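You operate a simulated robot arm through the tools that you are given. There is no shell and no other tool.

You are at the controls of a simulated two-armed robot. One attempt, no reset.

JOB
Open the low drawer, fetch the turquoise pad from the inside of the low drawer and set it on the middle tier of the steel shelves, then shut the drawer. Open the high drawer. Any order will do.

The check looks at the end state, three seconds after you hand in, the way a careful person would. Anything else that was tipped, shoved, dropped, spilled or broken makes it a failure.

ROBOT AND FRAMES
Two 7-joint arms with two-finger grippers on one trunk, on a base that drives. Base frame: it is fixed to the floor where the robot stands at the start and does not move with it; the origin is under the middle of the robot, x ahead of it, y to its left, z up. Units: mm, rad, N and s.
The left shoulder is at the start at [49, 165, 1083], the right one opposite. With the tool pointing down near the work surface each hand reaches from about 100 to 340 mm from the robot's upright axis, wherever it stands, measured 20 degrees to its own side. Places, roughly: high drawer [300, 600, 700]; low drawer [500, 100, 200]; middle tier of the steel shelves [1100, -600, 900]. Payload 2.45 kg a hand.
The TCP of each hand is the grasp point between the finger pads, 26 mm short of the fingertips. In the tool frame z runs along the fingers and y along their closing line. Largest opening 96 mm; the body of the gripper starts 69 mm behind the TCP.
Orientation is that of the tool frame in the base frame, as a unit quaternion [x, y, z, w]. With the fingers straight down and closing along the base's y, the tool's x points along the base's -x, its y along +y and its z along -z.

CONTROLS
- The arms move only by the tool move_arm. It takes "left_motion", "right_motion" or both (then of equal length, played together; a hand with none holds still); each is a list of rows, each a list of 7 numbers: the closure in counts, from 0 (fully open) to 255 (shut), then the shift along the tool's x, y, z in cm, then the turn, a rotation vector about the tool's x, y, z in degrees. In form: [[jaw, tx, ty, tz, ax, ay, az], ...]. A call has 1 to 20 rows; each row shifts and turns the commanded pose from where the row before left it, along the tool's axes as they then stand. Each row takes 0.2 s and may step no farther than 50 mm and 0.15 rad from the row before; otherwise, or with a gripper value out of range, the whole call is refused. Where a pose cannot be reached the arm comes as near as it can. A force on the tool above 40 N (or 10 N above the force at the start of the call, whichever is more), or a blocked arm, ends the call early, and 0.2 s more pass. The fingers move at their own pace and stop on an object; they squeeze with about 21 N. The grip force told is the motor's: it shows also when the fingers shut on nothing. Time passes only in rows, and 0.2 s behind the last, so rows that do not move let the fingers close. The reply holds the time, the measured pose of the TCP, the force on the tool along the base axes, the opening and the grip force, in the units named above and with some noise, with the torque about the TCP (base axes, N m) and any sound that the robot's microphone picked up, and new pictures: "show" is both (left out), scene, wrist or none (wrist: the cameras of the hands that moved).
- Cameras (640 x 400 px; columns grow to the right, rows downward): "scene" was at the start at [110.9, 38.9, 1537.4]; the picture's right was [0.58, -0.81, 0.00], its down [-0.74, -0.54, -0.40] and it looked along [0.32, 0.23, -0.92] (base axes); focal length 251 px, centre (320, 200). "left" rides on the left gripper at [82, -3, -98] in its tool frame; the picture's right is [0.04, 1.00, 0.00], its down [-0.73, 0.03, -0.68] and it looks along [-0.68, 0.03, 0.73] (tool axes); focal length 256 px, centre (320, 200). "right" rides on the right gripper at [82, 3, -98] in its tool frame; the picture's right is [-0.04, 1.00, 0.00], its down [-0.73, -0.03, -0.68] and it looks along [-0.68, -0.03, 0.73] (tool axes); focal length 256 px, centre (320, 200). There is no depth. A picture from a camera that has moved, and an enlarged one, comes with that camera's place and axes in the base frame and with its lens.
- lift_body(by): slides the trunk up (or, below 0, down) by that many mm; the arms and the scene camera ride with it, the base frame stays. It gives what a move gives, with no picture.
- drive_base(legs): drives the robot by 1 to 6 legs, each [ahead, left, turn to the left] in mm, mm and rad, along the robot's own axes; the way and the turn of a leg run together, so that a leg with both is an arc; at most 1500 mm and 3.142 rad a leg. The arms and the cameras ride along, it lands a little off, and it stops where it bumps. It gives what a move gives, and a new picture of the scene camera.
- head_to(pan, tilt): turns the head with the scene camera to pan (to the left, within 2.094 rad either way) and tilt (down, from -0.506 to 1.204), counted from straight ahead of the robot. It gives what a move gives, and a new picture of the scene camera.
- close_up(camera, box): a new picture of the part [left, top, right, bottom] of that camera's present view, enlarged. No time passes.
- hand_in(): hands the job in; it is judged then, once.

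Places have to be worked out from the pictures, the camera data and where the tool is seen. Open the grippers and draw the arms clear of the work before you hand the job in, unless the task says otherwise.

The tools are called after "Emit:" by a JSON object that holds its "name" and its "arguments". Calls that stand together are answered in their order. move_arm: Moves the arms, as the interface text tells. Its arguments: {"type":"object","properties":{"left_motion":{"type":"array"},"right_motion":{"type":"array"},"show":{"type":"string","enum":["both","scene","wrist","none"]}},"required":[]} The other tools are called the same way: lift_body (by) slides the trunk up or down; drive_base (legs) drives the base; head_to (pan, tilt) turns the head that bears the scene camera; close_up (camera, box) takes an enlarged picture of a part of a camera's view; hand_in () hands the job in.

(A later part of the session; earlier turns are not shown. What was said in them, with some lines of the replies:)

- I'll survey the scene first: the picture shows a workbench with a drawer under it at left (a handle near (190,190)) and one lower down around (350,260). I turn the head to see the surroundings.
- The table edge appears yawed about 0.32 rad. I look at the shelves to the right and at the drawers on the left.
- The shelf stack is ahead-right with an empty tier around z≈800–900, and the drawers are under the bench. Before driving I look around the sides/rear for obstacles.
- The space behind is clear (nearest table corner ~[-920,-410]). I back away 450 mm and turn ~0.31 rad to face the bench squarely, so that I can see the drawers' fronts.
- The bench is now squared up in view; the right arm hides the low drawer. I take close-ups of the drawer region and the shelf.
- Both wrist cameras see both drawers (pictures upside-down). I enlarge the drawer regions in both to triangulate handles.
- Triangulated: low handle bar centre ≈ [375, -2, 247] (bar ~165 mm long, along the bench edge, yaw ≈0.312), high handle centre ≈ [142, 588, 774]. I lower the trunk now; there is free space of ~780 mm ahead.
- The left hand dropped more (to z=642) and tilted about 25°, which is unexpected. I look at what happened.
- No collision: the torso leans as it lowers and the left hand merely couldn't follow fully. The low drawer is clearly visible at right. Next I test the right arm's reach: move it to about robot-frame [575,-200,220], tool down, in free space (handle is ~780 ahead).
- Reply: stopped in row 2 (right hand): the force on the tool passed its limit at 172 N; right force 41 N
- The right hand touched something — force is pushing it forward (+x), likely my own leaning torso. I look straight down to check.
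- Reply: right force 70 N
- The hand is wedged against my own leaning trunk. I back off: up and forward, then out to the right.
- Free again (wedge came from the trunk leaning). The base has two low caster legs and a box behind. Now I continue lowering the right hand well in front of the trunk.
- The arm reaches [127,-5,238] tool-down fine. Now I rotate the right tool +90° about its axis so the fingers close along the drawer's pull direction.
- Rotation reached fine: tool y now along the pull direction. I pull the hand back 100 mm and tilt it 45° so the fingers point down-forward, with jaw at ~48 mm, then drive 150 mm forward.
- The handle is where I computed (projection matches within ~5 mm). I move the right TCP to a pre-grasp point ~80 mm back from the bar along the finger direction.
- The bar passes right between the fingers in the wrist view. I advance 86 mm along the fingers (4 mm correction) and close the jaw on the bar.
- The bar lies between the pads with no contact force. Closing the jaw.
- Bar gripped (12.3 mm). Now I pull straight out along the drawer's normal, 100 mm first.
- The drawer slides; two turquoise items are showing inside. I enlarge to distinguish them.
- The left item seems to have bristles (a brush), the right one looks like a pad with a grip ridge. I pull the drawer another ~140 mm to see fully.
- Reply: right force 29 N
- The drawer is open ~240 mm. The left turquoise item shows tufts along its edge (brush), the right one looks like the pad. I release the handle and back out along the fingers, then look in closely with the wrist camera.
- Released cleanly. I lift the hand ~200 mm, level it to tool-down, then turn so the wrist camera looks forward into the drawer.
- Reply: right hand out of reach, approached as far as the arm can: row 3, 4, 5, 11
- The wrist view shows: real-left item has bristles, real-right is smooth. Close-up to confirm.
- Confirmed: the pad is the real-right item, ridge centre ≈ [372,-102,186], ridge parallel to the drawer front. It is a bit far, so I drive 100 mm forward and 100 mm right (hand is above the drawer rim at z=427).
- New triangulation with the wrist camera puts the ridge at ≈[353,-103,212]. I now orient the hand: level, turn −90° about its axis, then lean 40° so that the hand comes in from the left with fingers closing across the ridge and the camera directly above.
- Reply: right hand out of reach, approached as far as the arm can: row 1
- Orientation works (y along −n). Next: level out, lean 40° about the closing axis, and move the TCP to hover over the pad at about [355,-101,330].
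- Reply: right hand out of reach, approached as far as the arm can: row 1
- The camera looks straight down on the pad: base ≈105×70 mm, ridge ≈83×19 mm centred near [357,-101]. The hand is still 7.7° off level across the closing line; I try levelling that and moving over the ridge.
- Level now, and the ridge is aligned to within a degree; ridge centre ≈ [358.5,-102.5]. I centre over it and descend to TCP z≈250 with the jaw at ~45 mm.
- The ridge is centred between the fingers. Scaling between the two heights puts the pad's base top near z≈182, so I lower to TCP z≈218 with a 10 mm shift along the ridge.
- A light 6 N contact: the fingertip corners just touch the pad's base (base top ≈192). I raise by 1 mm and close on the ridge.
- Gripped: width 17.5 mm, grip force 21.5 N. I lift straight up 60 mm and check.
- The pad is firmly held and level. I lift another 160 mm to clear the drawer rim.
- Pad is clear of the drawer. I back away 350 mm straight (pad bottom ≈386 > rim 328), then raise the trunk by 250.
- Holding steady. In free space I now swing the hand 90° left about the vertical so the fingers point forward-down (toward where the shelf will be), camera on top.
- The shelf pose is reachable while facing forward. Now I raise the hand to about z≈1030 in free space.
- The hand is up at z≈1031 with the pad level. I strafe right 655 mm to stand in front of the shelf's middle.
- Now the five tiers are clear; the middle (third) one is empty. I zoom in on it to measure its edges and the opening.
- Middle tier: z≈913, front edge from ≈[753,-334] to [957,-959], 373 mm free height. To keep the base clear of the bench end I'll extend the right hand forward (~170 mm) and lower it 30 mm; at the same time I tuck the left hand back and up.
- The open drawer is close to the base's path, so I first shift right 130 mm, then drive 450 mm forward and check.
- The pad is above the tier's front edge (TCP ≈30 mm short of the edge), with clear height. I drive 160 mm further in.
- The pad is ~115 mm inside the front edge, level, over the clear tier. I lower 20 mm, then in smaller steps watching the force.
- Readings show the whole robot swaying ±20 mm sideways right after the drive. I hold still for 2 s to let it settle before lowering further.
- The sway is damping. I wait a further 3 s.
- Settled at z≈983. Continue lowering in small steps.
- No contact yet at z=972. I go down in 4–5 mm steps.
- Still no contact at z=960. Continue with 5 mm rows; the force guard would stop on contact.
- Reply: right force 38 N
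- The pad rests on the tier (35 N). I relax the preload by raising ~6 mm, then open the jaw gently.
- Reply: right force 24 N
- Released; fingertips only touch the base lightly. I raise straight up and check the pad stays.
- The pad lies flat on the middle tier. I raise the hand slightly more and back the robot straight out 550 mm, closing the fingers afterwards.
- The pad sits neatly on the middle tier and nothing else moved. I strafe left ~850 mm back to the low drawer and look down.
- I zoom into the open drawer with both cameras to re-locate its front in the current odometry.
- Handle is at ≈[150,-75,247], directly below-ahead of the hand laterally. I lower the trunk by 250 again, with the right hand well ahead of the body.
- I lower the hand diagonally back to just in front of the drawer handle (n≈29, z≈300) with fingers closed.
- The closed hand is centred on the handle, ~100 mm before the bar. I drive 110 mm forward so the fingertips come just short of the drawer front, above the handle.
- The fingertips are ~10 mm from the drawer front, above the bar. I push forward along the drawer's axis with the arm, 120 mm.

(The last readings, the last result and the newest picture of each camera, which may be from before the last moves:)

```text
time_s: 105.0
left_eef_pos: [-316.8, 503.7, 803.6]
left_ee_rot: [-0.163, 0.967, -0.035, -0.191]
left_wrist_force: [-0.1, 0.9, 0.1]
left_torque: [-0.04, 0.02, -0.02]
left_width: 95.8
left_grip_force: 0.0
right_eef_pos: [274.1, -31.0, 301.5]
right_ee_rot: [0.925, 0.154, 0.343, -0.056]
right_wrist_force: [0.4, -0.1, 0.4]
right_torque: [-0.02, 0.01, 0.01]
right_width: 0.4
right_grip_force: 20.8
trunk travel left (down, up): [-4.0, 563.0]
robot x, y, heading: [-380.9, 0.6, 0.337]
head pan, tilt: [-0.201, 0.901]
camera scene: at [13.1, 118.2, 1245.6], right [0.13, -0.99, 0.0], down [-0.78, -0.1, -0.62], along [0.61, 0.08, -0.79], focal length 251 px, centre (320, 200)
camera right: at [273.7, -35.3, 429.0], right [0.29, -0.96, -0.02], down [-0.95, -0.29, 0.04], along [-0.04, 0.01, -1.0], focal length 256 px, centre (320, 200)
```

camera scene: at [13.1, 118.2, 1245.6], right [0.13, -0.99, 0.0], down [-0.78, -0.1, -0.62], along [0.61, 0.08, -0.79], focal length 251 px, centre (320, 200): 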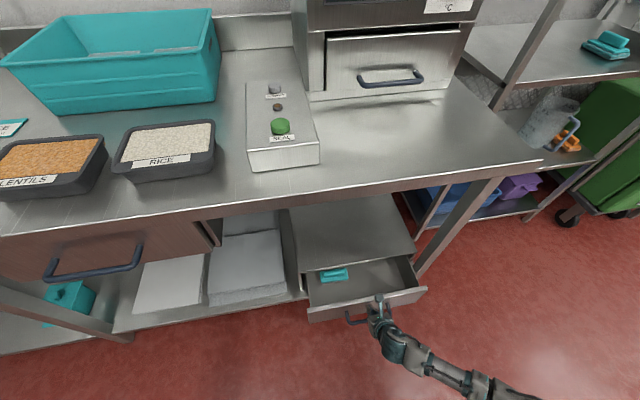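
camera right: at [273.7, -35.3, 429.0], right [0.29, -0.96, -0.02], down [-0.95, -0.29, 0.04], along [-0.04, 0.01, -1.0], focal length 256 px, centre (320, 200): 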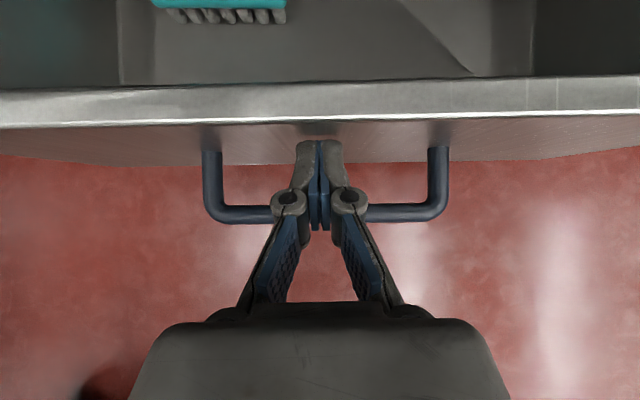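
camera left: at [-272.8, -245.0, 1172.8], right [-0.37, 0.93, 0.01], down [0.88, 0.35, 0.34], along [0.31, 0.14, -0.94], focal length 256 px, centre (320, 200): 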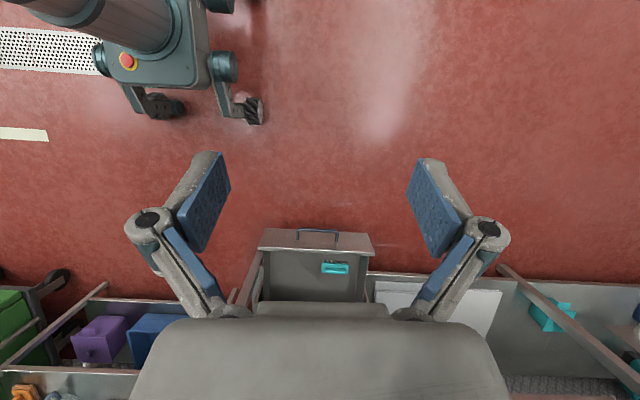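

The drawer is sliding shut smoothly (~130 mm left). I continue gently with the arm.

Emit:
{"name": "move_arm", "arguments": {"right_motion": [[255, 0.76, 0.02, 0.65, 0, 0, 0], [255, 1.14, 0.02, 0.98, 0, 0, 0], [255, 1.14, 0.02, 0.98, 0, 0, 0], [255, 1.14, 0.02, 0.98, 0, 0, 0], [255, 1.14, 0.02, 0.98, 0, 0, 0], [255, 1.14, 0.02, 0.98, 0, 0, 0]], "show": "wrist"}}

```text
time_s: 106.4
left_eef_pos: [-315.9, 503.8, 803.7]
left_ee_rot: [-0.164, 0.967, -0.037, -0.191]
left_wrist_force: [0.7, -0.4, -0.2]
left_torque: [-0.01, 0.03, -0.05]
left_width: 96.1
left_grip_force: 0.0
right_eef_pos: [355.1, -4.3, 302.6]
right_ee_rot: [0.925, 0.154, 0.344, -0.055]
right_wrist_force: [-0.1, -0.2, 0.0]
right_torque: [-0.01, -0.01, -0.02]
right_width: 0.0
right_grip_force: 21.4
trunk travel left (down, up): [-4.0, 563.0]
robot x, y, heading: [-385.1, -1.6, 0.335]
head pan, tilt: [-0.201, 0.901]
camera right: at [354.4, -8.4, 429.9], right [0.29, -0.96, -0.02], down [-0.95, -0.29, 0.04], along [-0.04, 0.01, -1.0], focal length 256 px, centre (320, 200)
```

right: 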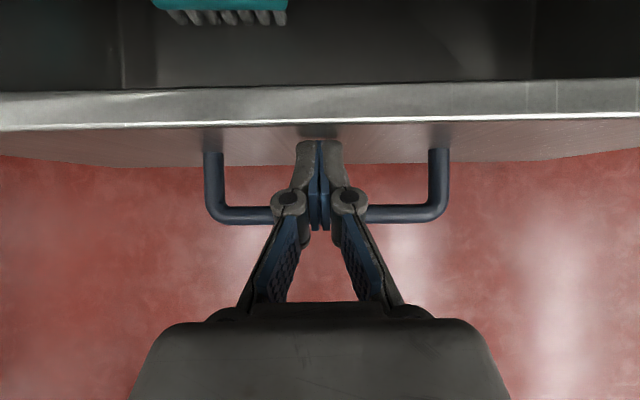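

Still moving freely; about 45 mm left. I continue with 10 mm rows until it seats.

Emit:
{"name": "move_arm", "arguments": {"right_motion": [[255, 0.76, 0.02, 0.65, 0, 0, 0], [255, 0.76, 0.02, 0.65, 0, 0, 0], [255, 0.76, 0.02, 0.65, 0, 0, 0], [255, 0.76, 0.02, 0.65, 0, 0, 0]]}}

```text
time_s: 107.4
left_eef_pos: [-316.5, 504.1, 804.6]
left_ee_rot: [-0.164, 0.967, -0.036, -0.19]
left_wrist_force: [0.0, 0.3, 1.4]
left_torque: [-0.04, 0.03, 0.01]
left_width: 95.8
left_grip_force: 0.0
right_eef_pos: [392.8, 7.0, 302.1]
right_ee_rot: [0.925, 0.155, 0.343, -0.055]
right_wrist_force: [-6.9, -4.0, 3.9]
right_torque: [-0.04, 0.02, -0.1]
right_width: 0.0
right_grip_force: 21.4
trunk travel left (down, up): [-4.0, 563.0]
robot x, y, heading: [-376.4, -1.4, 0.332]
head pan, tilt: [-0.201, 0.901]
camera scene: at [12.8, 118.4, 1245.7], right [0.13, -0.99, 0.0], down [-0.78, -0.1, -0.62], along [0.61, 0.08, -0.79], focal length 251 px, centre (320, 200)
camera right: at [390.8, 3.5, 430.3], right [0.29, -0.96, -0.02], down [-0.95, -0.29, 0.04], along [-0.04, 0.01, -1.0], focal length 256 px, centre (320, 200)
```

scene: 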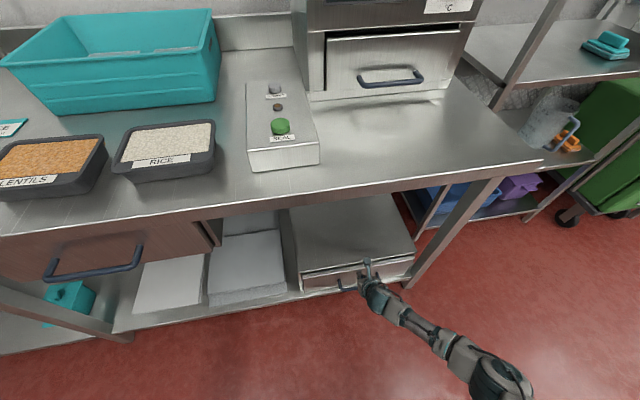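
right: 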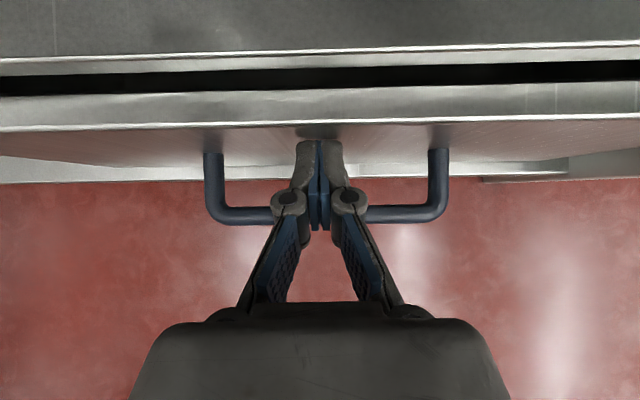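

Nearly shut — a small gap is visible as in the original closed state, and resistance begins. I push a few mm more to make sure it's seated.

Emit:
{"name": "move_arm", "arguments": {"right_motion": [[255, 0.38, 0.01, 0.33, 0, 0, 0], [255, 0.38, 0.01, 0.33, 0, 0, 0]], "show": "wrist"}}

```text
time_s: 107.8
left_eef_pos: [-319.0, 503.0, 804.3]
left_ee_rot: [-0.164, 0.967, -0.036, -0.19]
left_wrist_force: [0.2, -0.9, 0.0]
left_torque: [-0.01, 0.03, 0.0]
left_width: 96.0
left_grip_force: 0.0
right_eef_pos: [393.0, 6.5, 302.3]
right_ee_rot: [0.926, 0.154, 0.341, -0.055]
right_wrist_force: [0.6, -0.8, -1.0]
right_torque: [-0.02, 0.0, 0.01]
right_width: 0.2
right_grip_force: 28.4
trunk travel left (down, up): [-4.0, 563.0]
robot x, y, heading: [-381.7, -2.2, 0.328]
head pan, tilt: [-0.201, 0.901]
stopped in row 1 (right hand): the force on the tool passed its limit at 48 N (the readings are from after the stop); the commanded pose is now the measured one
camera right: at [391.1, 3.3, 429.1], right [0.29, -0.96, -0.02], down [-0.95, -0.29, 0.04], along [-0.05, 0.01, -1.0], focal length 256 px, centre (320, 200)
```

right: 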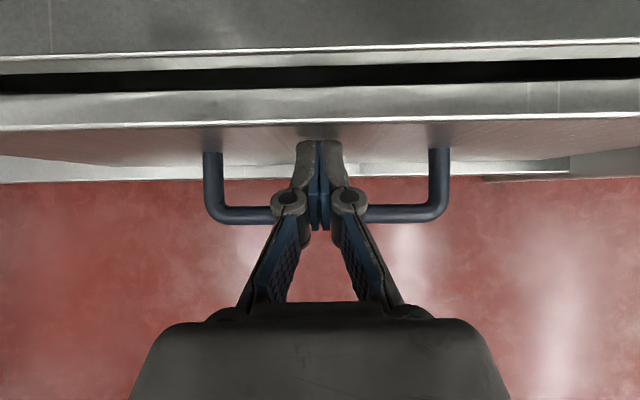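

The push ended at 48 N against the stop; the bar is back at n≈355 (originally 357) — the low drawer is shut. I withdraw the hand 150 mm straight back and up a little, and look.

Emit:
{"name": "move_arm", "arguments": {"right_motion": [[255, -1.5, 0, -1.9, 0, 0, 0], [255, -2.28, -0.05, -1.96, 0, 0, 0], [255, -2.28, -0.05, -1.96, 0, 0, 0], [255, -2.28, -0.05, -1.96, 0, 0, 0], [255, -2.28, -0.05, -1.96, 0, 0, 0]]}}

Emit:
{"name": "close_up", "arguments": {"camera": "scene", "box": [270, 180, 430, 300]}}

```text
time_s: 109.0
left_eef_pos: [-319.2, 502.3, 804.6]
left_ee_rot: [-0.163, 0.968, -0.035, -0.189]
left_wrist_force: [0.2, 0.0, -0.4]
left_torque: [0.0, -0.01, -0.07]
left_width: 96.1
left_grip_force: 0.0
right_eef_pos: [254.4, -37.0, 308.4]
right_ee_rot: [0.925, 0.153, 0.343, -0.054]
right_wrist_force: [-0.1, 1.3, -0.2]
right_torque: [0.01, 0.0, 0.02]
right_width: 0.2
right_grip_force: 28.7
trunk travel left (down, up): [-4.0, 563.0]
robot x, y, heading: [-380.1, -0.4, 0.334]
head pan, tilt: [-0.201, 0.901]
camera scene: at [12.6, 117.5, 1245.8], right [0.13, -0.99, 0.0], down [-0.78, -0.1, -0.62], along [0.61, 0.08, -0.79], focal length 251 px, centre (320, 200)
camera right: at [253.8, -41.2, 435.7], right [0.29, -0.96, -0.02], down [-0.96, -0.29, 0.04], along [-0.04, 0.01, -1.0], focal length 256 px, centre (320, 200)
```

scene: 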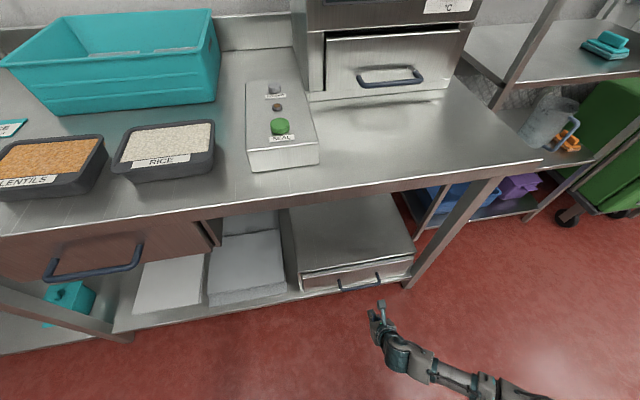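
right: 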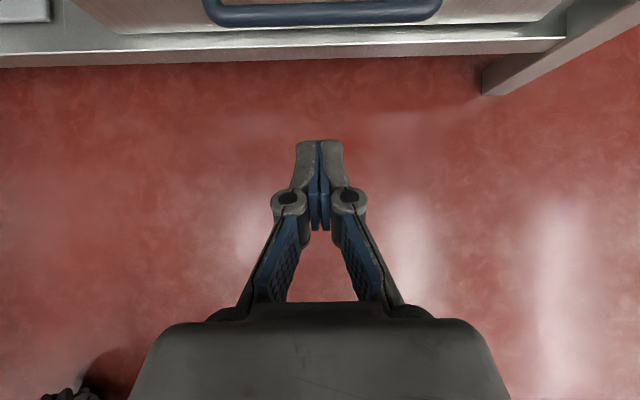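

```text
3.33 times, centred on (350, 240) of scene
camera zoom: at [12.6, 117.5, 1245.8], right [0.13, -0.99, 0.0], down [-0.78, -0.1, -0.62], along [0.61, 0.08, -0.79], focal length 836 px, centre (220, 67)
```

zoom: 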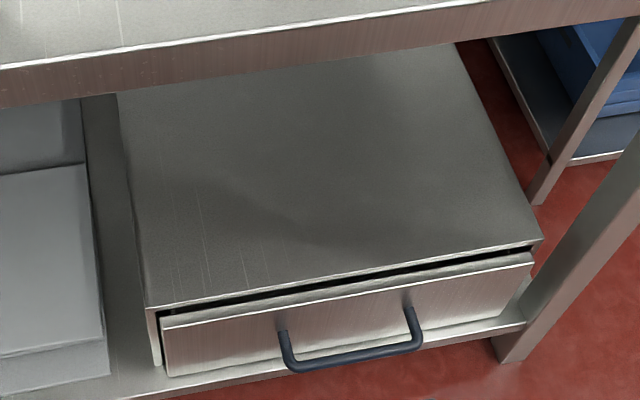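

The low drawer is shut exactly as at the start. Next the high drawer: I back off 250 mm, strafe left ~630 mm, and raise the trunk 250.

Emit:
{"name": "drive_base", "arguments": {"legs": [[-250, 0, 0], [0, 629, -0.015]]}}

Emit:
{"name": "lift_body", "arguments": {"by": 250}}

Emit:
{"name": "head_to", "arguments": {"pan": -0.2, "tilt": 0.9}}

```text
time_s: 114.0
left_eef_pos: [-751.6, 1027.2, 805.9]
left_ee_rot: [-0.156, 0.969, -0.033, -0.189]
left_wrist_force: [0.2, -0.4, 0.2]
left_torque: [0.05, 0.06, -0.02]
left_width: 96.0
left_grip_force: 0.0
right_eef_pos: [-186.8, 482.6, 307.2]
right_ee_rot: [0.927, 0.146, 0.342, -0.053]
right_wrist_force: [0.5, 0.9, -0.1]
right_torque: [0.01, -0.01, -0.01]
right_width: 0.0
right_grip_force: 28.3
trunk travel left (down, up): [-4.0, 563.0]
robot x, y, heading: [-824.1, 529.0, 0.319]
head pan, tilt: [-0.201, 0.901]
camera scene: at [-425.1, 637.1, 1245.6], right [0.12, -0.99, 0.0], down [-0.78, -0.09, -0.62], along [0.61, 0.07, -0.79], focal length 251 px, centre (320, 200)
```

scene: 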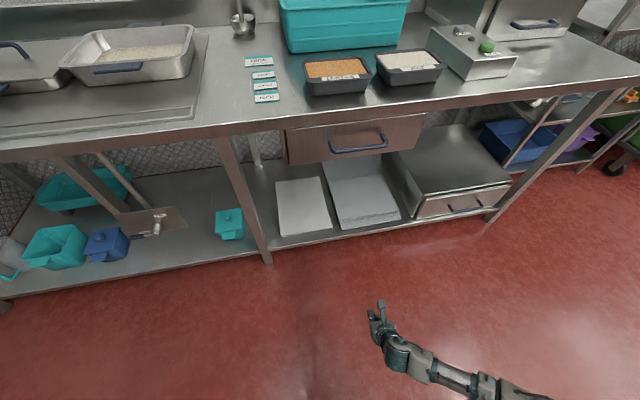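

```text
time_s: 116.6
left_eef_pos: [-755.4, 1029.8, 1055.3]
left_ee_rot: [-0.156, 0.969, -0.034, -0.188]
left_wrist_force: [0.3, -0.6, -0.3]
left_torque: [-0.03, 0.0, -0.02]
left_width: 95.8
left_grip_force: 0.2
right_eef_pos: [-188.2, 482.6, 559.9]
right_ee_rot: [0.926, 0.147, 0.344, -0.052]
right_wrist_force: [-0.5, 0.0, 0.1]
right_torque: [-0.04, 0.02, -0.01]
right_width: 0.0
right_grip_force: 29.1
trunk travel left (down, up): [-254.0, 313.0]
robot x, y, heading: [-820.0, 525.1, 0.317]
head pan, tilt: [-0.201, 0.901]
```

```text
time_s: 117.2
left_eef_pos: [-756.3, 1029.9, 1057.2]
left_ee_rot: [-0.156, 0.969, -0.035, -0.188]
left_wrist_force: [-0.2, -0.5, 0.0]
left_torque: [0.06, 0.0, -0.03]
left_width: 95.9
left_grip_force: 0.1
right_eef_pos: [-186.4, 483.5, 559.8]
right_ee_rot: [0.926, 0.147, 0.343, -0.052]
right_wrist_force: [0.7, -0.1, -0.2]
right_torque: [0.01, 0.03, -0.03]
right_width: 0.0
right_grip_force: 28.2
trunk travel left (down, up): [-254.0, 313.0]
robot x, y, heading: [-821.4, 528.6, 0.316]
head pan, tilt: [-0.201, 0.901]
camera scene: at [-688.5, 556.1, 1555.0], right [0.12, -0.99, 0.0], down [-0.78, -0.09, -0.62], along [0.61, 0.07, -0.79], focal length 251 px, centre (320, 200)
```

scene: 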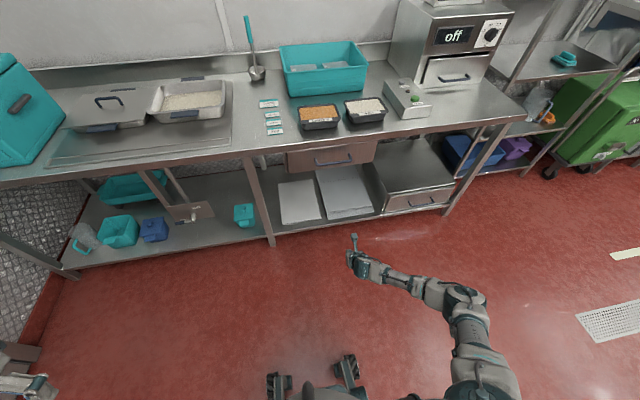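

The robot now faces the high drawer with room to work. I rotate the right hand −90° about its finger axis so it will close vertically across the bar, then raise it.

Emit:
{"name": "move_arm", "arguments": {"right_motion": [[128, 0, 0, 0, 0, 0, -8.2], [128, 0, 0, 0, 0, 0, -8.2], [128, 0, 0, 0, 0, 0, -8.2], [128, 0, 0, 0, 0, 0, -8.2], [128, 0, 0, 0, 0, 0, -8.2], [128, 0, 0, 0, 0, 0, -8.2], [128, 0, 0, 0, 0, 0, -8.2], [128, 0, 0, 0, 0, 0, -8.2], [128, 0, 0, 0, 0, 0, -8.2], [128, 0, 0, 0, 0, 0, -8.2], [128, 0, 0, 0, 0, 0, -8.2]]}}

Emit:
{"name": "close_up", "arguments": {"camera": "scene", "box": [240, 100, 432, 220]}}

```text
time_s: 119.6
left_eef_pos: [-755.1, 1030.0, 1055.3]
left_ee_rot: [-0.156, 0.969, -0.035, -0.188]
left_wrist_force: [0.4, -0.1, 0.4]
left_torque: [0.02, -0.02, 0.02]
left_width: 95.9
left_grip_force: 0.0
right_eef_pos: [-187.2, 482.7, 559.7]
right_ee_rot: [0.549, 0.76, 0.278, 0.207]
right_wrist_force: [0.8, -0.6, 0.7]
right_torque: [0.0, 0.02, 0.02]
right_width: 47.7
right_grip_force: 0.0
trunk travel left (down, up): [-254.0, 313.0]
robot x, y, heading: [-825.5, 523.7, 0.314]
head pan, tilt: [-0.201, 0.901]
camera scene: at [-688.3, 556.4, 1554.9], right [0.12, -0.99, 0.0], down [-0.78, -0.09, -0.62], along [0.61, 0.07, -0.79], focal length 251 px, centre (320, 200)
camera right: at [-271.6, 540.9, 635.7], right [0.73, 0.2, 0.65], down [-0.21, -0.84, 0.5], along [0.65, -0.51, -0.57], focal length 256 px, centre (320, 200)
```

scene: 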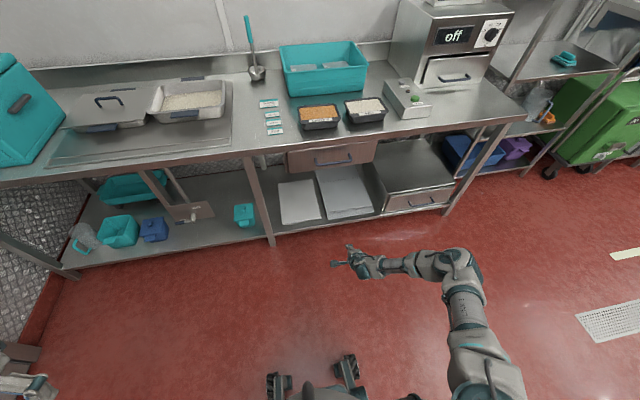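
right: 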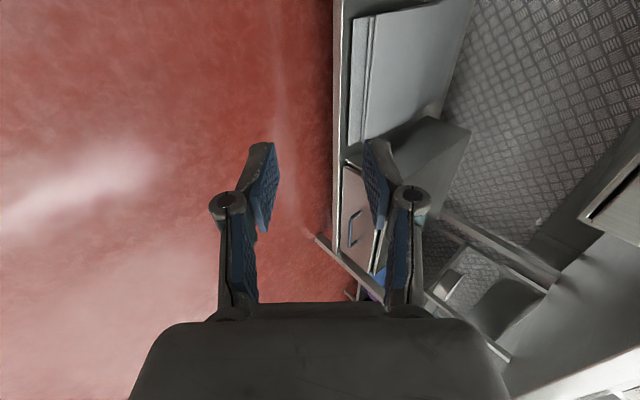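

```text
3.33 times, centred on (336, 160) of scene
camera zoom: at [-688.3, 556.4, 1554.9], right [0.12, -0.99, 0.0], down [-0.78, -0.09, -0.62], along [0.61, 0.07, -0.79], focal length 836 px, centre (267, 333)
```

zoom: 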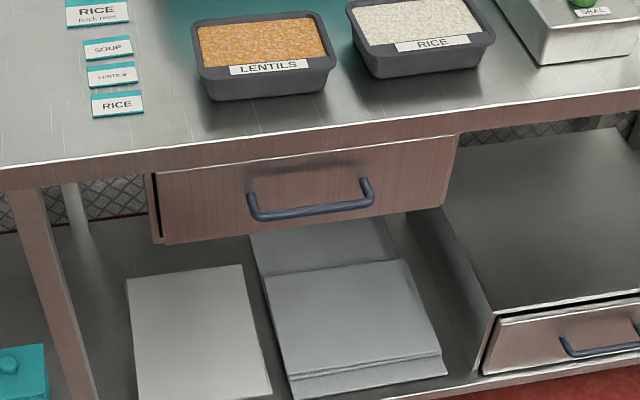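

Handle estimate now ≈ [151,591,769]; my hand is already laterally aligned. I tilt the hand another 25° toward horizontal and raise it to z≈806.

Emit:
{"name": "move_arm", "arguments": {"right_motion": [[128, 0, 0, 0, -8.3, 0, 0], [128, 0, 0, 0, -8.3, 0, 0], [128, 0, 0, 0, -8.4, 0, 0], [128, 0, 3.73, -1.69, 0, 0, 0], [128, 0, 3.73, -1.69, 0, 0, 0], [128, 0, 3.73, -1.69, 0, 0, 0], [128, 0, 3.73, -1.69, 0, 0, 0], [128, 0, 3.73, -1.69, 0, 0, 0], [128, 0, 3.73, -1.69, 0, 0, 0]]}}

```text
time_s: 121.6
left_eef_pos: [-755.2, 1029.7, 1055.7]
left_ee_rot: [-0.157, 0.969, -0.035, -0.187]
left_wrist_force: [-0.1, 0.7, -0.2]
left_torque: [-0.04, 0.01, 0.01]
left_width: 95.9
left_grip_force: 0.0
right_eef_pos: [-191.2, 485.1, 806.8]
right_ee_rot: [0.492, 0.681, 0.437, 0.321]
right_wrist_force: [0.1, 0.0, 0.5]
right_torque: [0.01, -0.06, -0.01]
right_width: 47.8
right_grip_force: 0.1
trunk travel left (down, up): [-254.0, 313.0]
robot x, y, heading: [-821.3, 526.2, 0.315]
head pan, tilt: [-0.201, 0.901]
camera scene: at [-689.5, 555.9, 1555.1], right [0.12, -0.99, 0.0], down [-0.78, -0.09, -0.62], along [0.62, 0.07, -0.79], focal length 251 px, centre (320, 200)
camera right: at [-299.4, 535.2, 850.2], right [0.4, 0.1, 0.91], down [-0.37, -0.89, 0.26], along [0.84, -0.44, -0.32], focal length 256 px, centre (320, 200)
```

scene: 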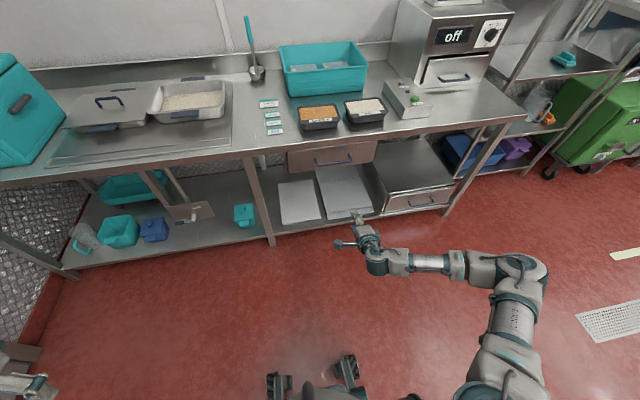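
right: 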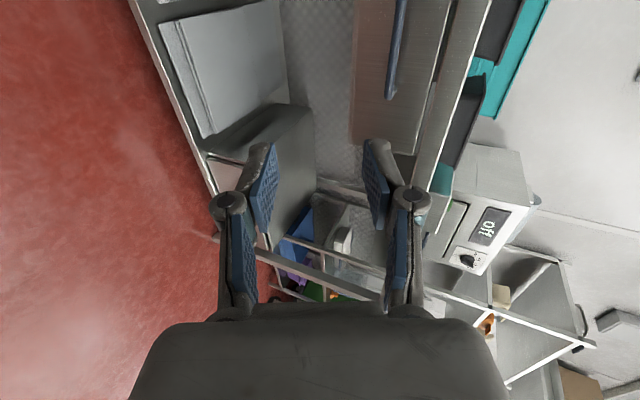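

The hand is ready. I drive forward 240 mm.

Emit:
{"name": "drive_base", "arguments": {"legs": [[240, 0, 0]]}}

Emit:
{"name": "close_up", "arguments": {"camera": "right", "box": [0, 0, 640, 400]}}

```text
time_s: 123.4
left_eef_pos: [-531.1, 1101.4, 1054.4]
left_ee_rot: [-0.155, 0.969, -0.035, -0.188]
left_wrist_force: [-0.5, 0.1, 0.5]
left_torque: [0.02, 0.02, 0.0]
left_width: 96.2
left_grip_force: 0.0
right_eef_pos: [34.5, 555.9, 806.2]
right_ee_rot: [0.493, 0.68, 0.437, 0.321]
right_wrist_force: [0.4, 0.2, 0.3]
right_torque: [0.03, -0.03, 0.0]
right_width: 47.5
right_grip_force: 0.0
trunk travel left (down, up): [-254.0, 313.0]
robot x, y, heading: [-599.3, 602.4, 0.309]
head pan, tilt: [-0.201, 0.901]
camera scene: at [-465.2, 627.6, 1555.0], right [0.11, -0.99, 0.0], down [-0.78, -0.09, -0.62], along [0.62, 0.07, -0.79], focal length 251 px, centre (320, 200)
```

scene: 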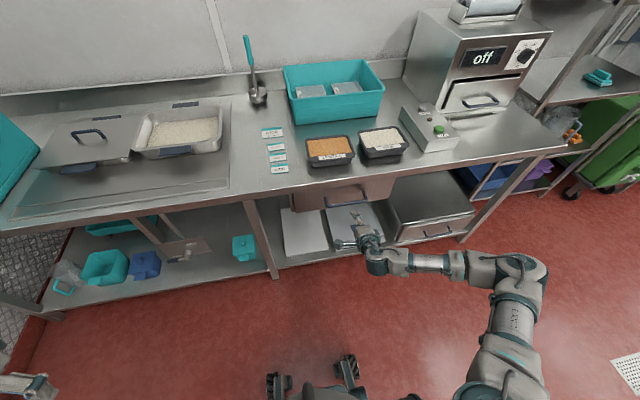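

```text
1.00 times, centred on (320, 200) of right (not enlarged: the box is as wide or as high as the picture)
camera zoom: at [-75.1, 605.7, 849.5], right [0.4, 0.09, 0.91], down [-0.38, -0.89, 0.26], along [0.84, -0.45, -0.32], focal length 256 px, centre (320, 200)
```

zoom: 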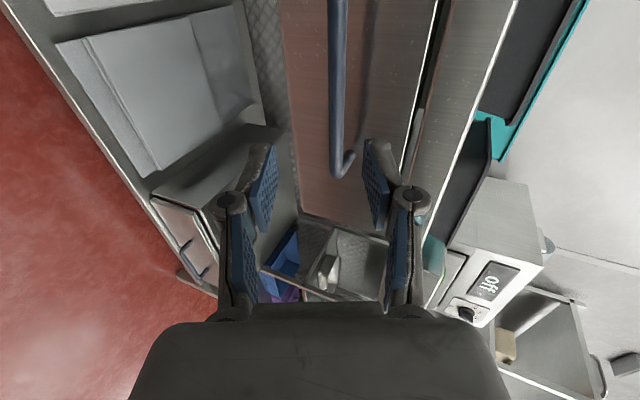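

The bar's right corner triangulates to ≈[173,510,770], consistent. I correct 15 mm along the closing axis and advance 30 mm, then check.

Emit:
{"name": "move_arm", "arguments": {"right_motion": [[128, -0.1, 0.74, 1.5, 0, 0, 0], [128, -0.1, 0.74, 1.5, 0, 0, 0]], "show": "wrist"}}

```text
time_s: 124.0
left_eef_pos: [-531.4, 1101.5, 1057.0]
left_ee_rot: [-0.154, 0.97, -0.034, -0.187]
left_wrist_force: [-0.1, -0.5, -0.2]
left_torque: [-0.02, 0.01, 0.03]
left_width: 95.9
left_grip_force: 0.0
right_eef_pos: [65.6, 562.7, 809.7]
right_ee_rot: [0.493, 0.68, 0.438, 0.322]
right_wrist_force: [0.6, -0.6, 0.5]
right_torque: [0.0, 0.0, 0.0]
right_width: 47.8
right_grip_force: 0.0
trunk travel left (down, up): [-254.0, 313.0]
robot x, y, heading: [-600.8, 596.2, 0.317]
head pan, tilt: [-0.201, 0.901]
camera right: at [-43.7, 612.7, 852.0], right [0.4, 0.09, 0.91], down [-0.38, -0.89, 0.26], along [0.84, -0.45, -0.32], focal length 256 px, centre (320, 200)
```

right: 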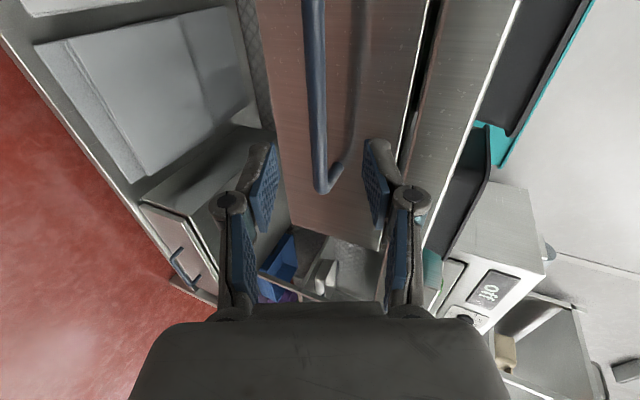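

The bar lies centrally between the fingers. I advance ~93 mm onto it.

Emit:
{"name": "move_arm", "arguments": {"right_motion": [[128, 0, -0.05, 3.1, 0, 0, 0], [128, 0, -0.05, 3.1, 0, 0, 0], [128, 0, 0, 3.1, 0, 0, 0]], "show": "wrist"}}

```text
time_s: 124.8
left_eef_pos: [-531.1, 1100.3, 1056.3]
left_ee_rot: [-0.154, 0.97, -0.033, -0.187]
left_wrist_force: [0.3, -0.4, 0.4]
left_torque: [-0.01, 0.05, 0.04]
left_width: 96.0
left_grip_force: 0.0
right_eef_pos: [145.5, 589.6, 769.3]
right_ee_rot: [0.493, 0.68, 0.438, 0.321]
right_wrist_force: [0.7, 0.3, -0.6]
right_torque: [0.03, 0.0, 0.04]
right_width: 47.8
right_grip_force: 0.0
trunk travel left (down, up): [-254.0, 313.0]
robot x, y, heading: [-602.4, 600.1, 0.315]
head pan, tilt: [-0.201, 0.901]
camera right: at [36.6, 638.9, 811.8], right [0.4, 0.09, 0.91], down [-0.38, -0.89, 0.26], along [0.84, -0.45, -0.32], focal length 256 px, centre (320, 200)
```

right: 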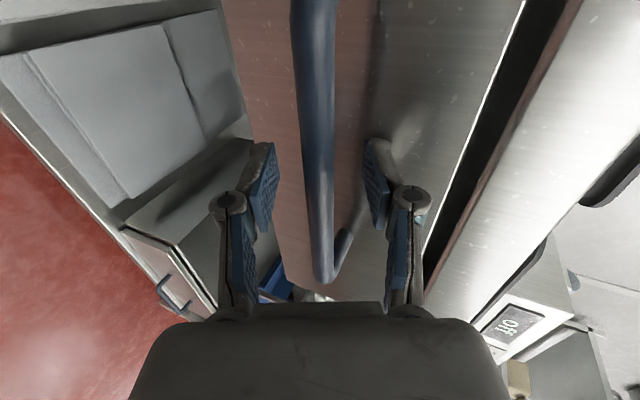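

The bar is between the pads exactly as in the low drawer grasp. Closing.

Emit:
{"name": "move_arm", "arguments": {"right_motion": [[255, 0, 0, 0, 0, 0, 0], [255, 0, 0, 0, 0, 0, 0], [255, 0, 0, 0, 0, 0, 0]], "show": "wrist"}}

```text
time_s: 125.6
left_eef_pos: [-532.5, 1100.5, 1056.7]
left_ee_rot: [-0.154, 0.969, -0.034, -0.188]
left_wrist_force: [0.4, 0.2, -0.8]
left_torque: [0.02, -0.01, 0.02]
left_width: 96.2
left_grip_force: 0.1
right_eef_pos: [145.5, 587.8, 771.3]
right_ee_rot: [0.493, 0.68, 0.437, 0.322]
right_wrist_force: [-2.5, -1.3, -0.2]
right_torque: [0.17, 0.05, 0.13]
right_width: 12.3
right_grip_force: 38.9
trunk travel left (down, up): [-254.0, 313.0]
robot x, y, heading: [-599.1, 598.4, 0.312]
head pan, tilt: [-0.201, 0.901]
camera right: at [35.8, 638.6, 812.5], right [0.4, 0.09, 0.91], down [-0.38, -0.89, 0.26], along [0.84, -0.44, -0.32], focal length 256 px, centre (320, 200)
```

right: 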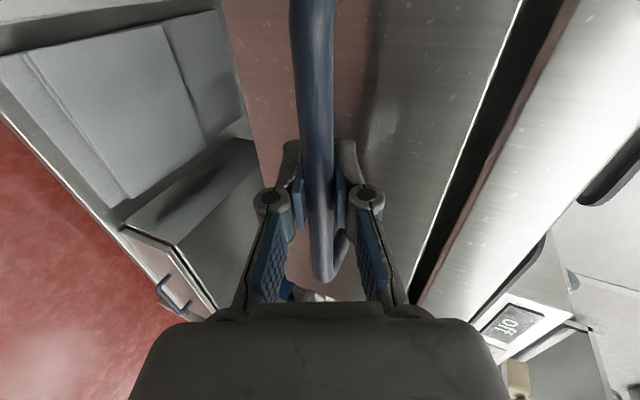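

Bar gripped (12.3 mm). I pull straight out ~100 mm.

Emit:
{"name": "move_arm", "arguments": {"right_motion": [[255, 0, -0.41, -0.91, 0, 0, 0], [255, 0, -0.62, -1.37, 0, 0, 0], [255, 0, -0.82, -1.82, 0, 0, 0], [255, 0, -0.82, -1.82, 0, 0, 0], [255, 0, -0.82, -1.82, 0, 0, 0], [255, 0, -0.62, -1.37, 0, 0, 0]]}}

```text
time_s: 127.0
left_eef_pos: [-532.5, 1100.4, 1056.3]
left_ee_rot: [-0.155, 0.97, -0.033, -0.186]
left_wrist_force: [0.4, -0.4, 0.9]
left_torque: [-0.01, 0.01, 0.03]
left_width: 96.2
left_grip_force: 0.1
right_eef_pos: [49.8, 557.7, 769.9]
right_ee_rot: [0.493, 0.68, 0.437, 0.322]
right_wrist_force: [-1.1, 0.2, -5.4]
right_torque: [0.24, 0.0, 0.28]
right_width: 12.2
right_grip_force: 38.4
trunk travel left (down, up): [-254.0, 313.0]
robot x, y, heading: [-597.6, 597.4, 0.312]
head pan, tilt: [-0.201, 0.901]
camera scene: at [-464.2, 627.7, 1554.8], right [0.11, -0.99, 0.0], down [-0.78, -0.09, -0.62], along [0.61, 0.07, -0.79], focal length 251 px, centre (320, 200)
camera right: at [-59.1, 607.8, 812.7], right [0.4, 0.09, 0.91], down [-0.38, -0.89, 0.26], along [0.84, -0.44, -0.32], focal length 256 px, centre (320, 200)
```

scene: 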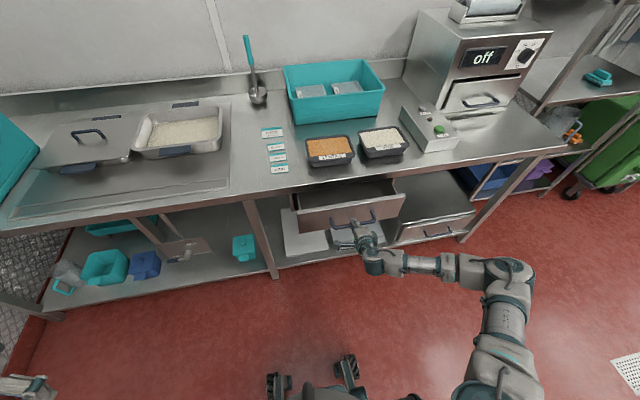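
right: 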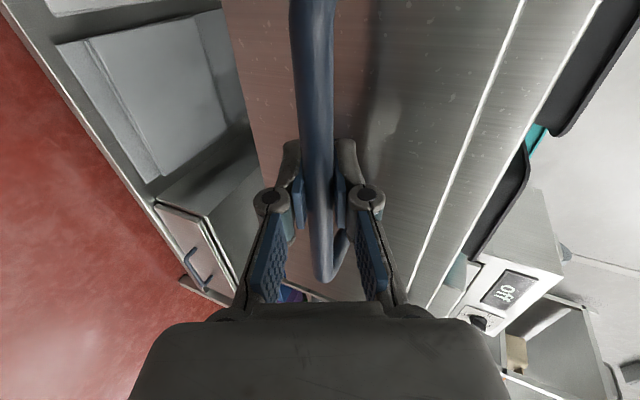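

The high drawer slides open. I pull another ~170 mm.

Emit:
{"name": "move_arm", "arguments": {"right_motion": [[255, 0, -0.62, -1.37, 0, 0, 0], [255, 0, -0.82, -1.82, 0, 0, 0], [255, 0, -0.82, -1.82, 0, 0, 0], [255, 0, -0.82, -1.82, 0, 0, 0], [255, 0, -0.82, -1.82, 0, 0, 0], [255, 0, -0.82, -1.82, 0, 0, 0], [255, 0, -0.82, -1.82, 0, 0, 0], [255, 0, -0.82, -1.82, 0, 0, 0], [255, 0, -0.62, -1.37, 0, 0, 0]]}}

```text
time_s: 129.0
left_eef_pos: [-533.8, 1098.4, 1056.4]
left_ee_rot: [-0.155, 0.97, -0.033, -0.187]
left_wrist_force: [-0.7, -0.5, -0.1]
left_torque: [-0.02, -0.04, 0.0]
left_width: 96.0
left_grip_force: 0.0
right_eef_pos: [-111.6, 504.5, 769.5]
right_ee_rot: [0.494, 0.679, 0.437, 0.322]
right_wrist_force: [2.3, -8.0, -0.7]
right_torque: [-0.33, -0.12, -0.84]
right_width: 12.1
right_grip_force: 38.8
trunk travel left (down, up): [-254.0, 313.0]
robot x, y, heading: [-600.6, 599.4, 0.31]
head pan, tilt: [-0.201, 0.901]
camera scene: at [-465.5, 624.5, 1555.0], right [0.11, -0.99, 0.0], down [-0.78, -0.09, -0.62], along [0.62, 0.07, -0.79], focal length 251 px, centre (320, 200)
camera right: at [-221.0, 555.4, 812.7], right [0.4, 0.09, 0.91], down [-0.38, -0.89, 0.26], along [0.83, -0.45, -0.32], focal length 256 px, centre (320, 200)
```

scene: 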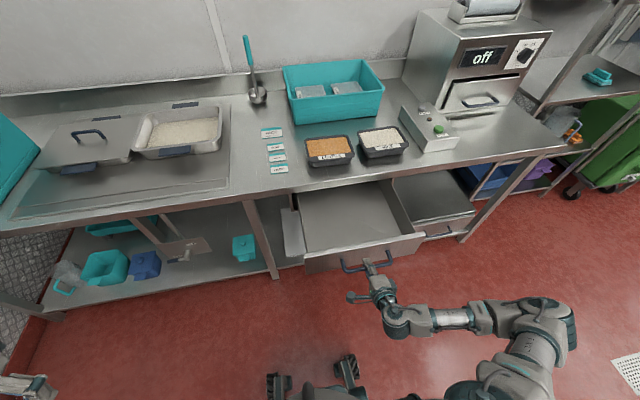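
right: 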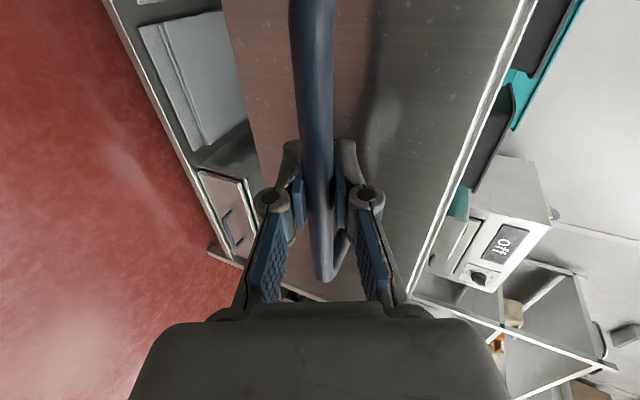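

The high drawer is ~270 mm open and still free. I draw it a bit further, watching for the end stop.

Emit:
{"name": "move_arm", "arguments": {"right_motion": [[255, 0, -0.41, -0.91, 0, 0, 0], [255, 0, -0.62, -1.37, 0, 0, 0], [255, 0, -0.62, -1.37, 0, 0, 0]], "show": "scene"}}

```text
time_s: 129.8
left_eef_pos: [-532.1, 1099.1, 1056.9]
left_ee_rot: [-0.156, 0.97, -0.034, -0.186]
left_wrist_force: [0.8, 0.9, -0.8]
left_torque: [0.04, -0.02, -0.01]
left_width: 96.1
left_grip_force: 0.0
right_eef_pos: [-151.4, 492.8, 769.5]
right_ee_rot: [0.493, 0.68, 0.438, 0.321]
right_wrist_force: [0.2, -5.1, 0.1]
right_torque: [-0.19, -0.08, -0.57]
right_width: 12.1
right_grip_force: 38.4
trunk travel left (down, up): [-254.0, 313.0]
robot x, y, heading: [-601.5, 598.9, 0.309]
head pan, tilt: [-0.201, 0.901]
camera scene: at [-466.4, 625.0, 1555.2], right [0.11, -0.99, 0.0], down [-0.78, -0.09, -0.62], along [0.62, 0.07, -0.78], focal length 251 px, centre (320, 200)
```

scene: 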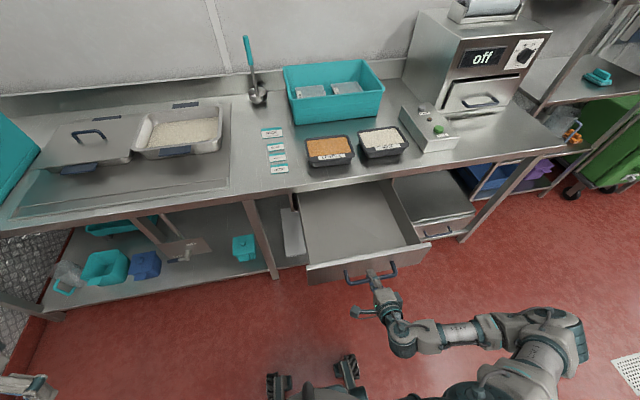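

Open ~310 mm. I release the bar and back the hand out along the fingers 60 mm.

Emit:
{"name": "move_arm", "arguments": {"right_motion": [[100, 0, 0, 0, 0, 0, 0], [100, 0, 0, 0, 0, 0, 0], [100, 0, 0, -2, 0, 0, 0], [100, 0, 0, -2, 0, 0, 0], [100, 0, 0, -2, 0, 0, 0]]}}

```text
time_s: 131.0
left_eef_pos: [-532.4, 1099.5, 1055.7]
left_ee_rot: [-0.153, 0.97, -0.033, -0.186]
left_wrist_force: [-0.1, -0.7, -0.5]
left_torque: [-0.03, 0.02, 0.02]
left_width: 96.1
left_grip_force: 0.1
right_eef_pos: [-187.2, 481.9, 765.6]
right_ee_rot: [0.493, 0.679, 0.439, 0.322]
right_wrist_force: [-0.4, -0.3, -0.2]
right_torque: [-0.05, 0.01, 0.01]
right_width: 58.8
right_grip_force: 0.2
right hand out of reach, approached as far as the arm can: row 4, 5
trunk travel left (down, up): [-254.0, 313.0]
robot x, y, heading: [-597.4, 599.5, 0.315]
head pan, tilt: [-0.201, 0.901]
camera scene: at [-466.9, 626.7, 1555.2], right [0.11, -0.99, 0.0], down [-0.78, -0.09, -0.62], along [0.62, 0.07, -0.78], focal length 251 px, centre (320, 200)
camera right: at [-296.1, 531.8, 808.1], right [0.4, 0.09, 0.91], down [-0.38, -0.89, 0.26], along [0.84, -0.44, -0.32], focal length 256 px, centre (320, 200)
```

scene: 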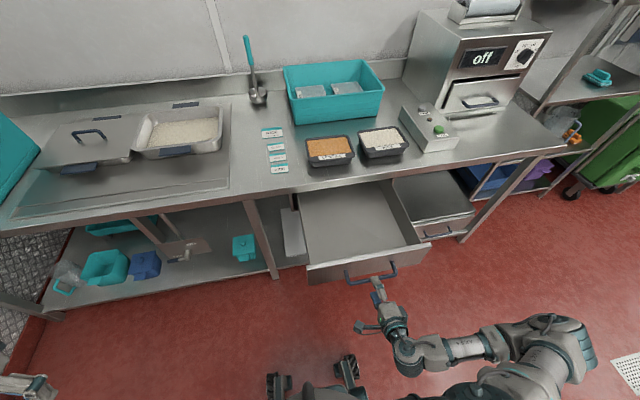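
right: 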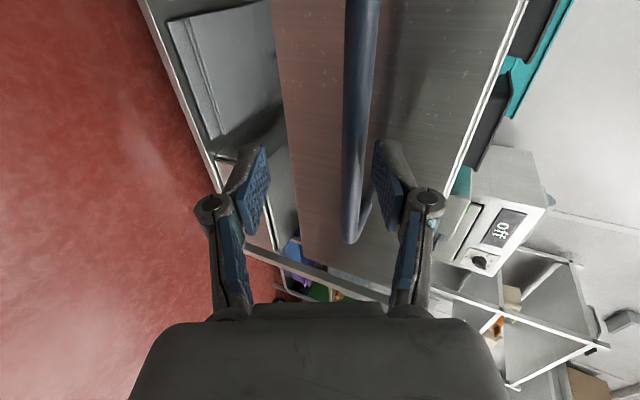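

The bar is already out from between the finger pads. I drive straight back 300 mm to clear the drawer.

Emit:
{"name": "drive_base", "arguments": {"legs": [[-300, 0, 0]]}}

Emit:
{"name": "head_to", "arguments": {"pan": -0.25, "tilt": 0.7}}

```text
time_s: 133.0
left_eef_pos: [-816.0, 1009.4, 1056.2]
left_ee_rot: [-0.156, 0.97, -0.034, -0.186]
left_wrist_force: [-0.4, -0.7, -0.2]
left_torque: [-0.01, 0.01, 0.0]
left_width: 96.2
left_grip_force: 0.1
right_eef_pos: [-467.5, 392.4, 765.8]
right_ee_rot: [0.492, 0.68, 0.438, 0.322]
right_wrist_force: [-0.5, -0.4, -0.4]
right_torque: [0.02, -0.01, -0.01]
right_width: 58.1
right_grip_force: 0.1
trunk travel left (down, up): [-254.0, 313.0]
robot x, y, heading: [-879.7, 504.0, 0.315]
head pan, tilt: [-0.201, 0.901]
camera scene: at [-749.5, 535.8, 1555.1], right [0.11, -0.99, 0.0], down [-0.78, -0.09, -0.62], along [0.62, 0.07, -0.78], focal length 251 px, centre (320, 200)
```

scene: 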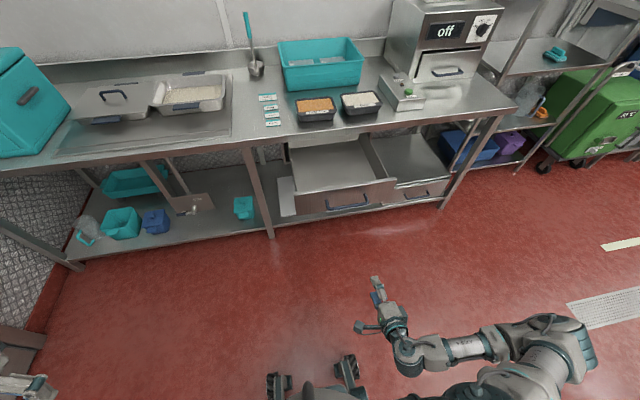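

```text
time_s: 133.7
left_eef_pos: [-816.5, 1009.9, 1058.1]
left_ee_rot: [-0.155, 0.97, -0.033, -0.186]
left_wrist_force: [0.2, -0.1, -0.3]
left_torque: [0.0, 0.01, 0.02]
left_width: 95.8
left_grip_force: 0.1
right_eef_pos: [-469.3, 391.3, 766.6]
right_ee_rot: [0.492, 0.679, 0.439, 0.322]
right_wrist_force: [0.0, -0.5, 0.5]
right_torque: [0.02, -0.03, -0.01]
right_width: 58.4
right_grip_force: 0.1
trunk travel left (down, up): [-254.0, 313.0]
robot x, y, heading: [-882.4, 508.2, 0.31]
head pan, tilt: [-0.25, 0.7]
camera scene: at [-739.4, 532.5, 1571.2], right [0.07, -1.0, 0.0], down [-0.64, -0.04, -0.76], along [0.76, 0.05, -0.65], focal length 251 px, centre (320, 200)
```

scene: 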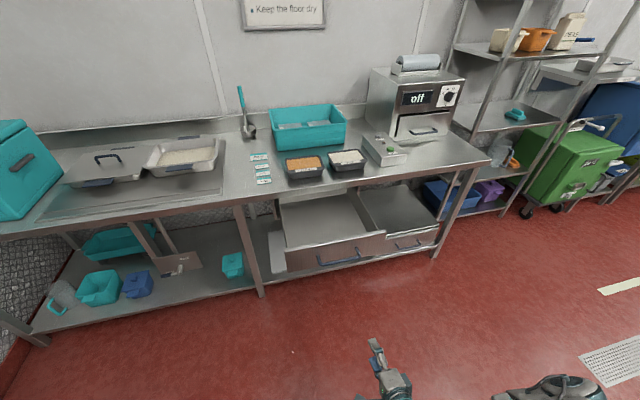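

The high drawer stays open, the low one is shut, the pad is on the shelf. I verify all three with close-ups.

Emit:
{"name": "close_up", "arguments": {"camera": "scene", "box": [440, 40, 640, 165]}}

Emit:
{"name": "close_up", "arguments": {"camera": "scene", "box": [250, 160, 450, 285]}}

Emit:
{"name": "close_up", "arguments": {"camera": "scene", "box": [200, 90, 460, 200]}}

```text
3.20 times, centred on (540, 102) of scene
camera zoom: at [-739.4, 532.5, 1571.2], right [0.07, -1.0, 0.0], down [-0.64, -0.04, -0.76], along [0.76, 0.05, -0.65], focal length 802 px, centre (-384, 512)
```

zoom: 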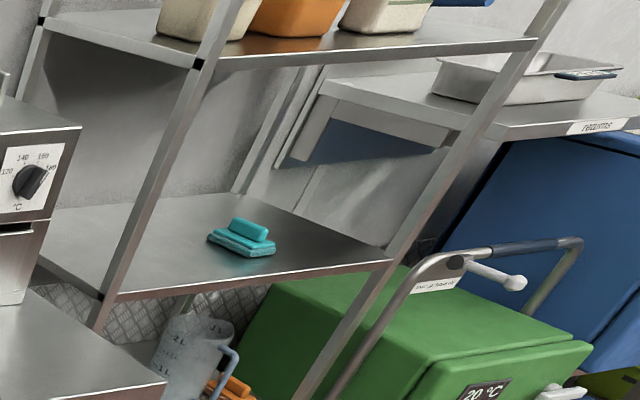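

```text
3.20 times, centred on (350, 222) of scene
camera zoom: at [-739.4, 532.5, 1571.2], right [0.07, -1.0, 0.0], down [-0.64, -0.04, -0.76], along [0.76, 0.05, -0.65], focal length 802 px, centre (224, 128)
```

zoom: 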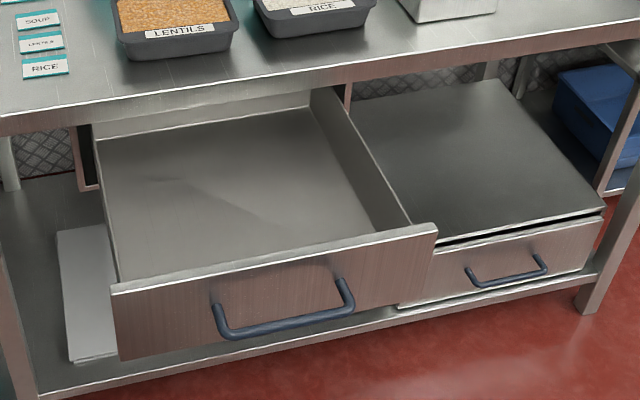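

```text
2.46 times, centred on (330, 145) of scene
camera zoom: at [-739.4, 532.5, 1571.2], right [0.07, -1.0, 0.0], down [-0.64, -0.04, -0.76], along [0.76, 0.05, -0.65], focal length 617 px, centre (295, 335)
```

zoom: 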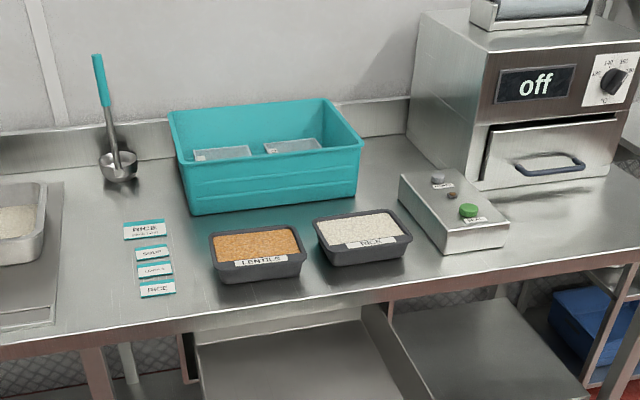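

All is as required: pad flat on the middle tier, low drawer shut, high drawer open, everything else untouched. I open the right gripper fully (arms are already clear).

Emit:
{"name": "move_arm", "arguments": {"right_motion": [[0, 0, 0, 0, 0, 0, 0], [0, 0, 0, 0, 0, 0, 0], [0, 0, 0, 0, 0, 0, 0]], "show": "scene"}}

```text
time_s: 134.5
left_eef_pos: [-818.1, 1007.4, 1056.9]
left_ee_rot: [-0.155, 0.97, -0.033, -0.186]
left_wrist_force: [1.0, 0.3, 0.1]
left_torque: [-0.02, 0.01, 0.02]
left_width: 96.1
left_grip_force: 0.0
right_eef_pos: [-469.8, 390.8, 766.2]
right_ee_rot: [0.491, 0.68, 0.439, 0.322]
right_wrist_force: [-0.2, 0.1, 0.9]
right_torque: [0.02, -0.01, 0.04]
right_width: 95.9
right_grip_force: 0.1
trunk travel left (down, up): [-254.0, 313.0]
robot x, y, heading: [-883.4, 505.1, 0.311]
head pan, tilt: [-0.25, 0.7]
camera scene: at [-739.4, 532.5, 1571.3], right [0.06, -1.0, 0.0], down [-0.64, -0.04, -0.76], along [0.76, 0.05, -0.65], focal length 251 px, centre (320, 200)
```

scene: 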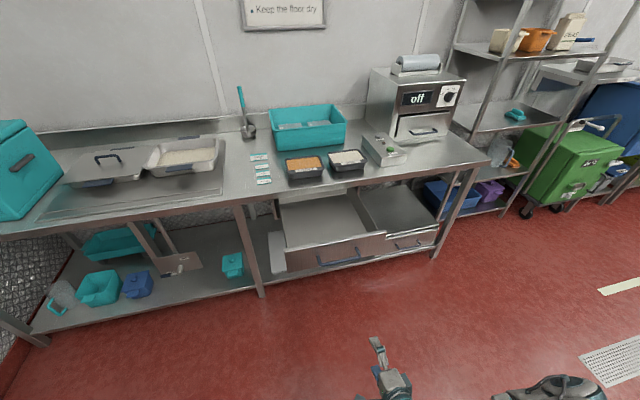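

Both grippers are open and empty and the arms are clear of the work; all the goals are visibly met. Handing in.

Emit:
{"name": "hand_in", "arguments": {}}

```text
The job is handed in.
```

The job is done and handed in; the result of the check has not come back to me.

- **Turquoise pad:** it lies flat on the middle (third) tier of the steel shelves, about 115 mm in from the front edge. The low drawer held two turquoise items, and I took the smooth one. The other had bristles, so I left it in the drawer as a brush.
- **Low drawer:** shut. I pushed it until it met its stop. The narrow gap along its top edge looks the same as it did before I opened it.
- **High drawer:** open about 310 mm. It had not reached its end stop and stayed put after I let go.

**Other things in the scene:** early on, the right hand pressed against the robot's own body while lowering. It touched nothing in the scene. In the last pictures everything else on the bench and shelves looks undisturbed.

Both grippers are open and empty, and the arms are clear of the work.
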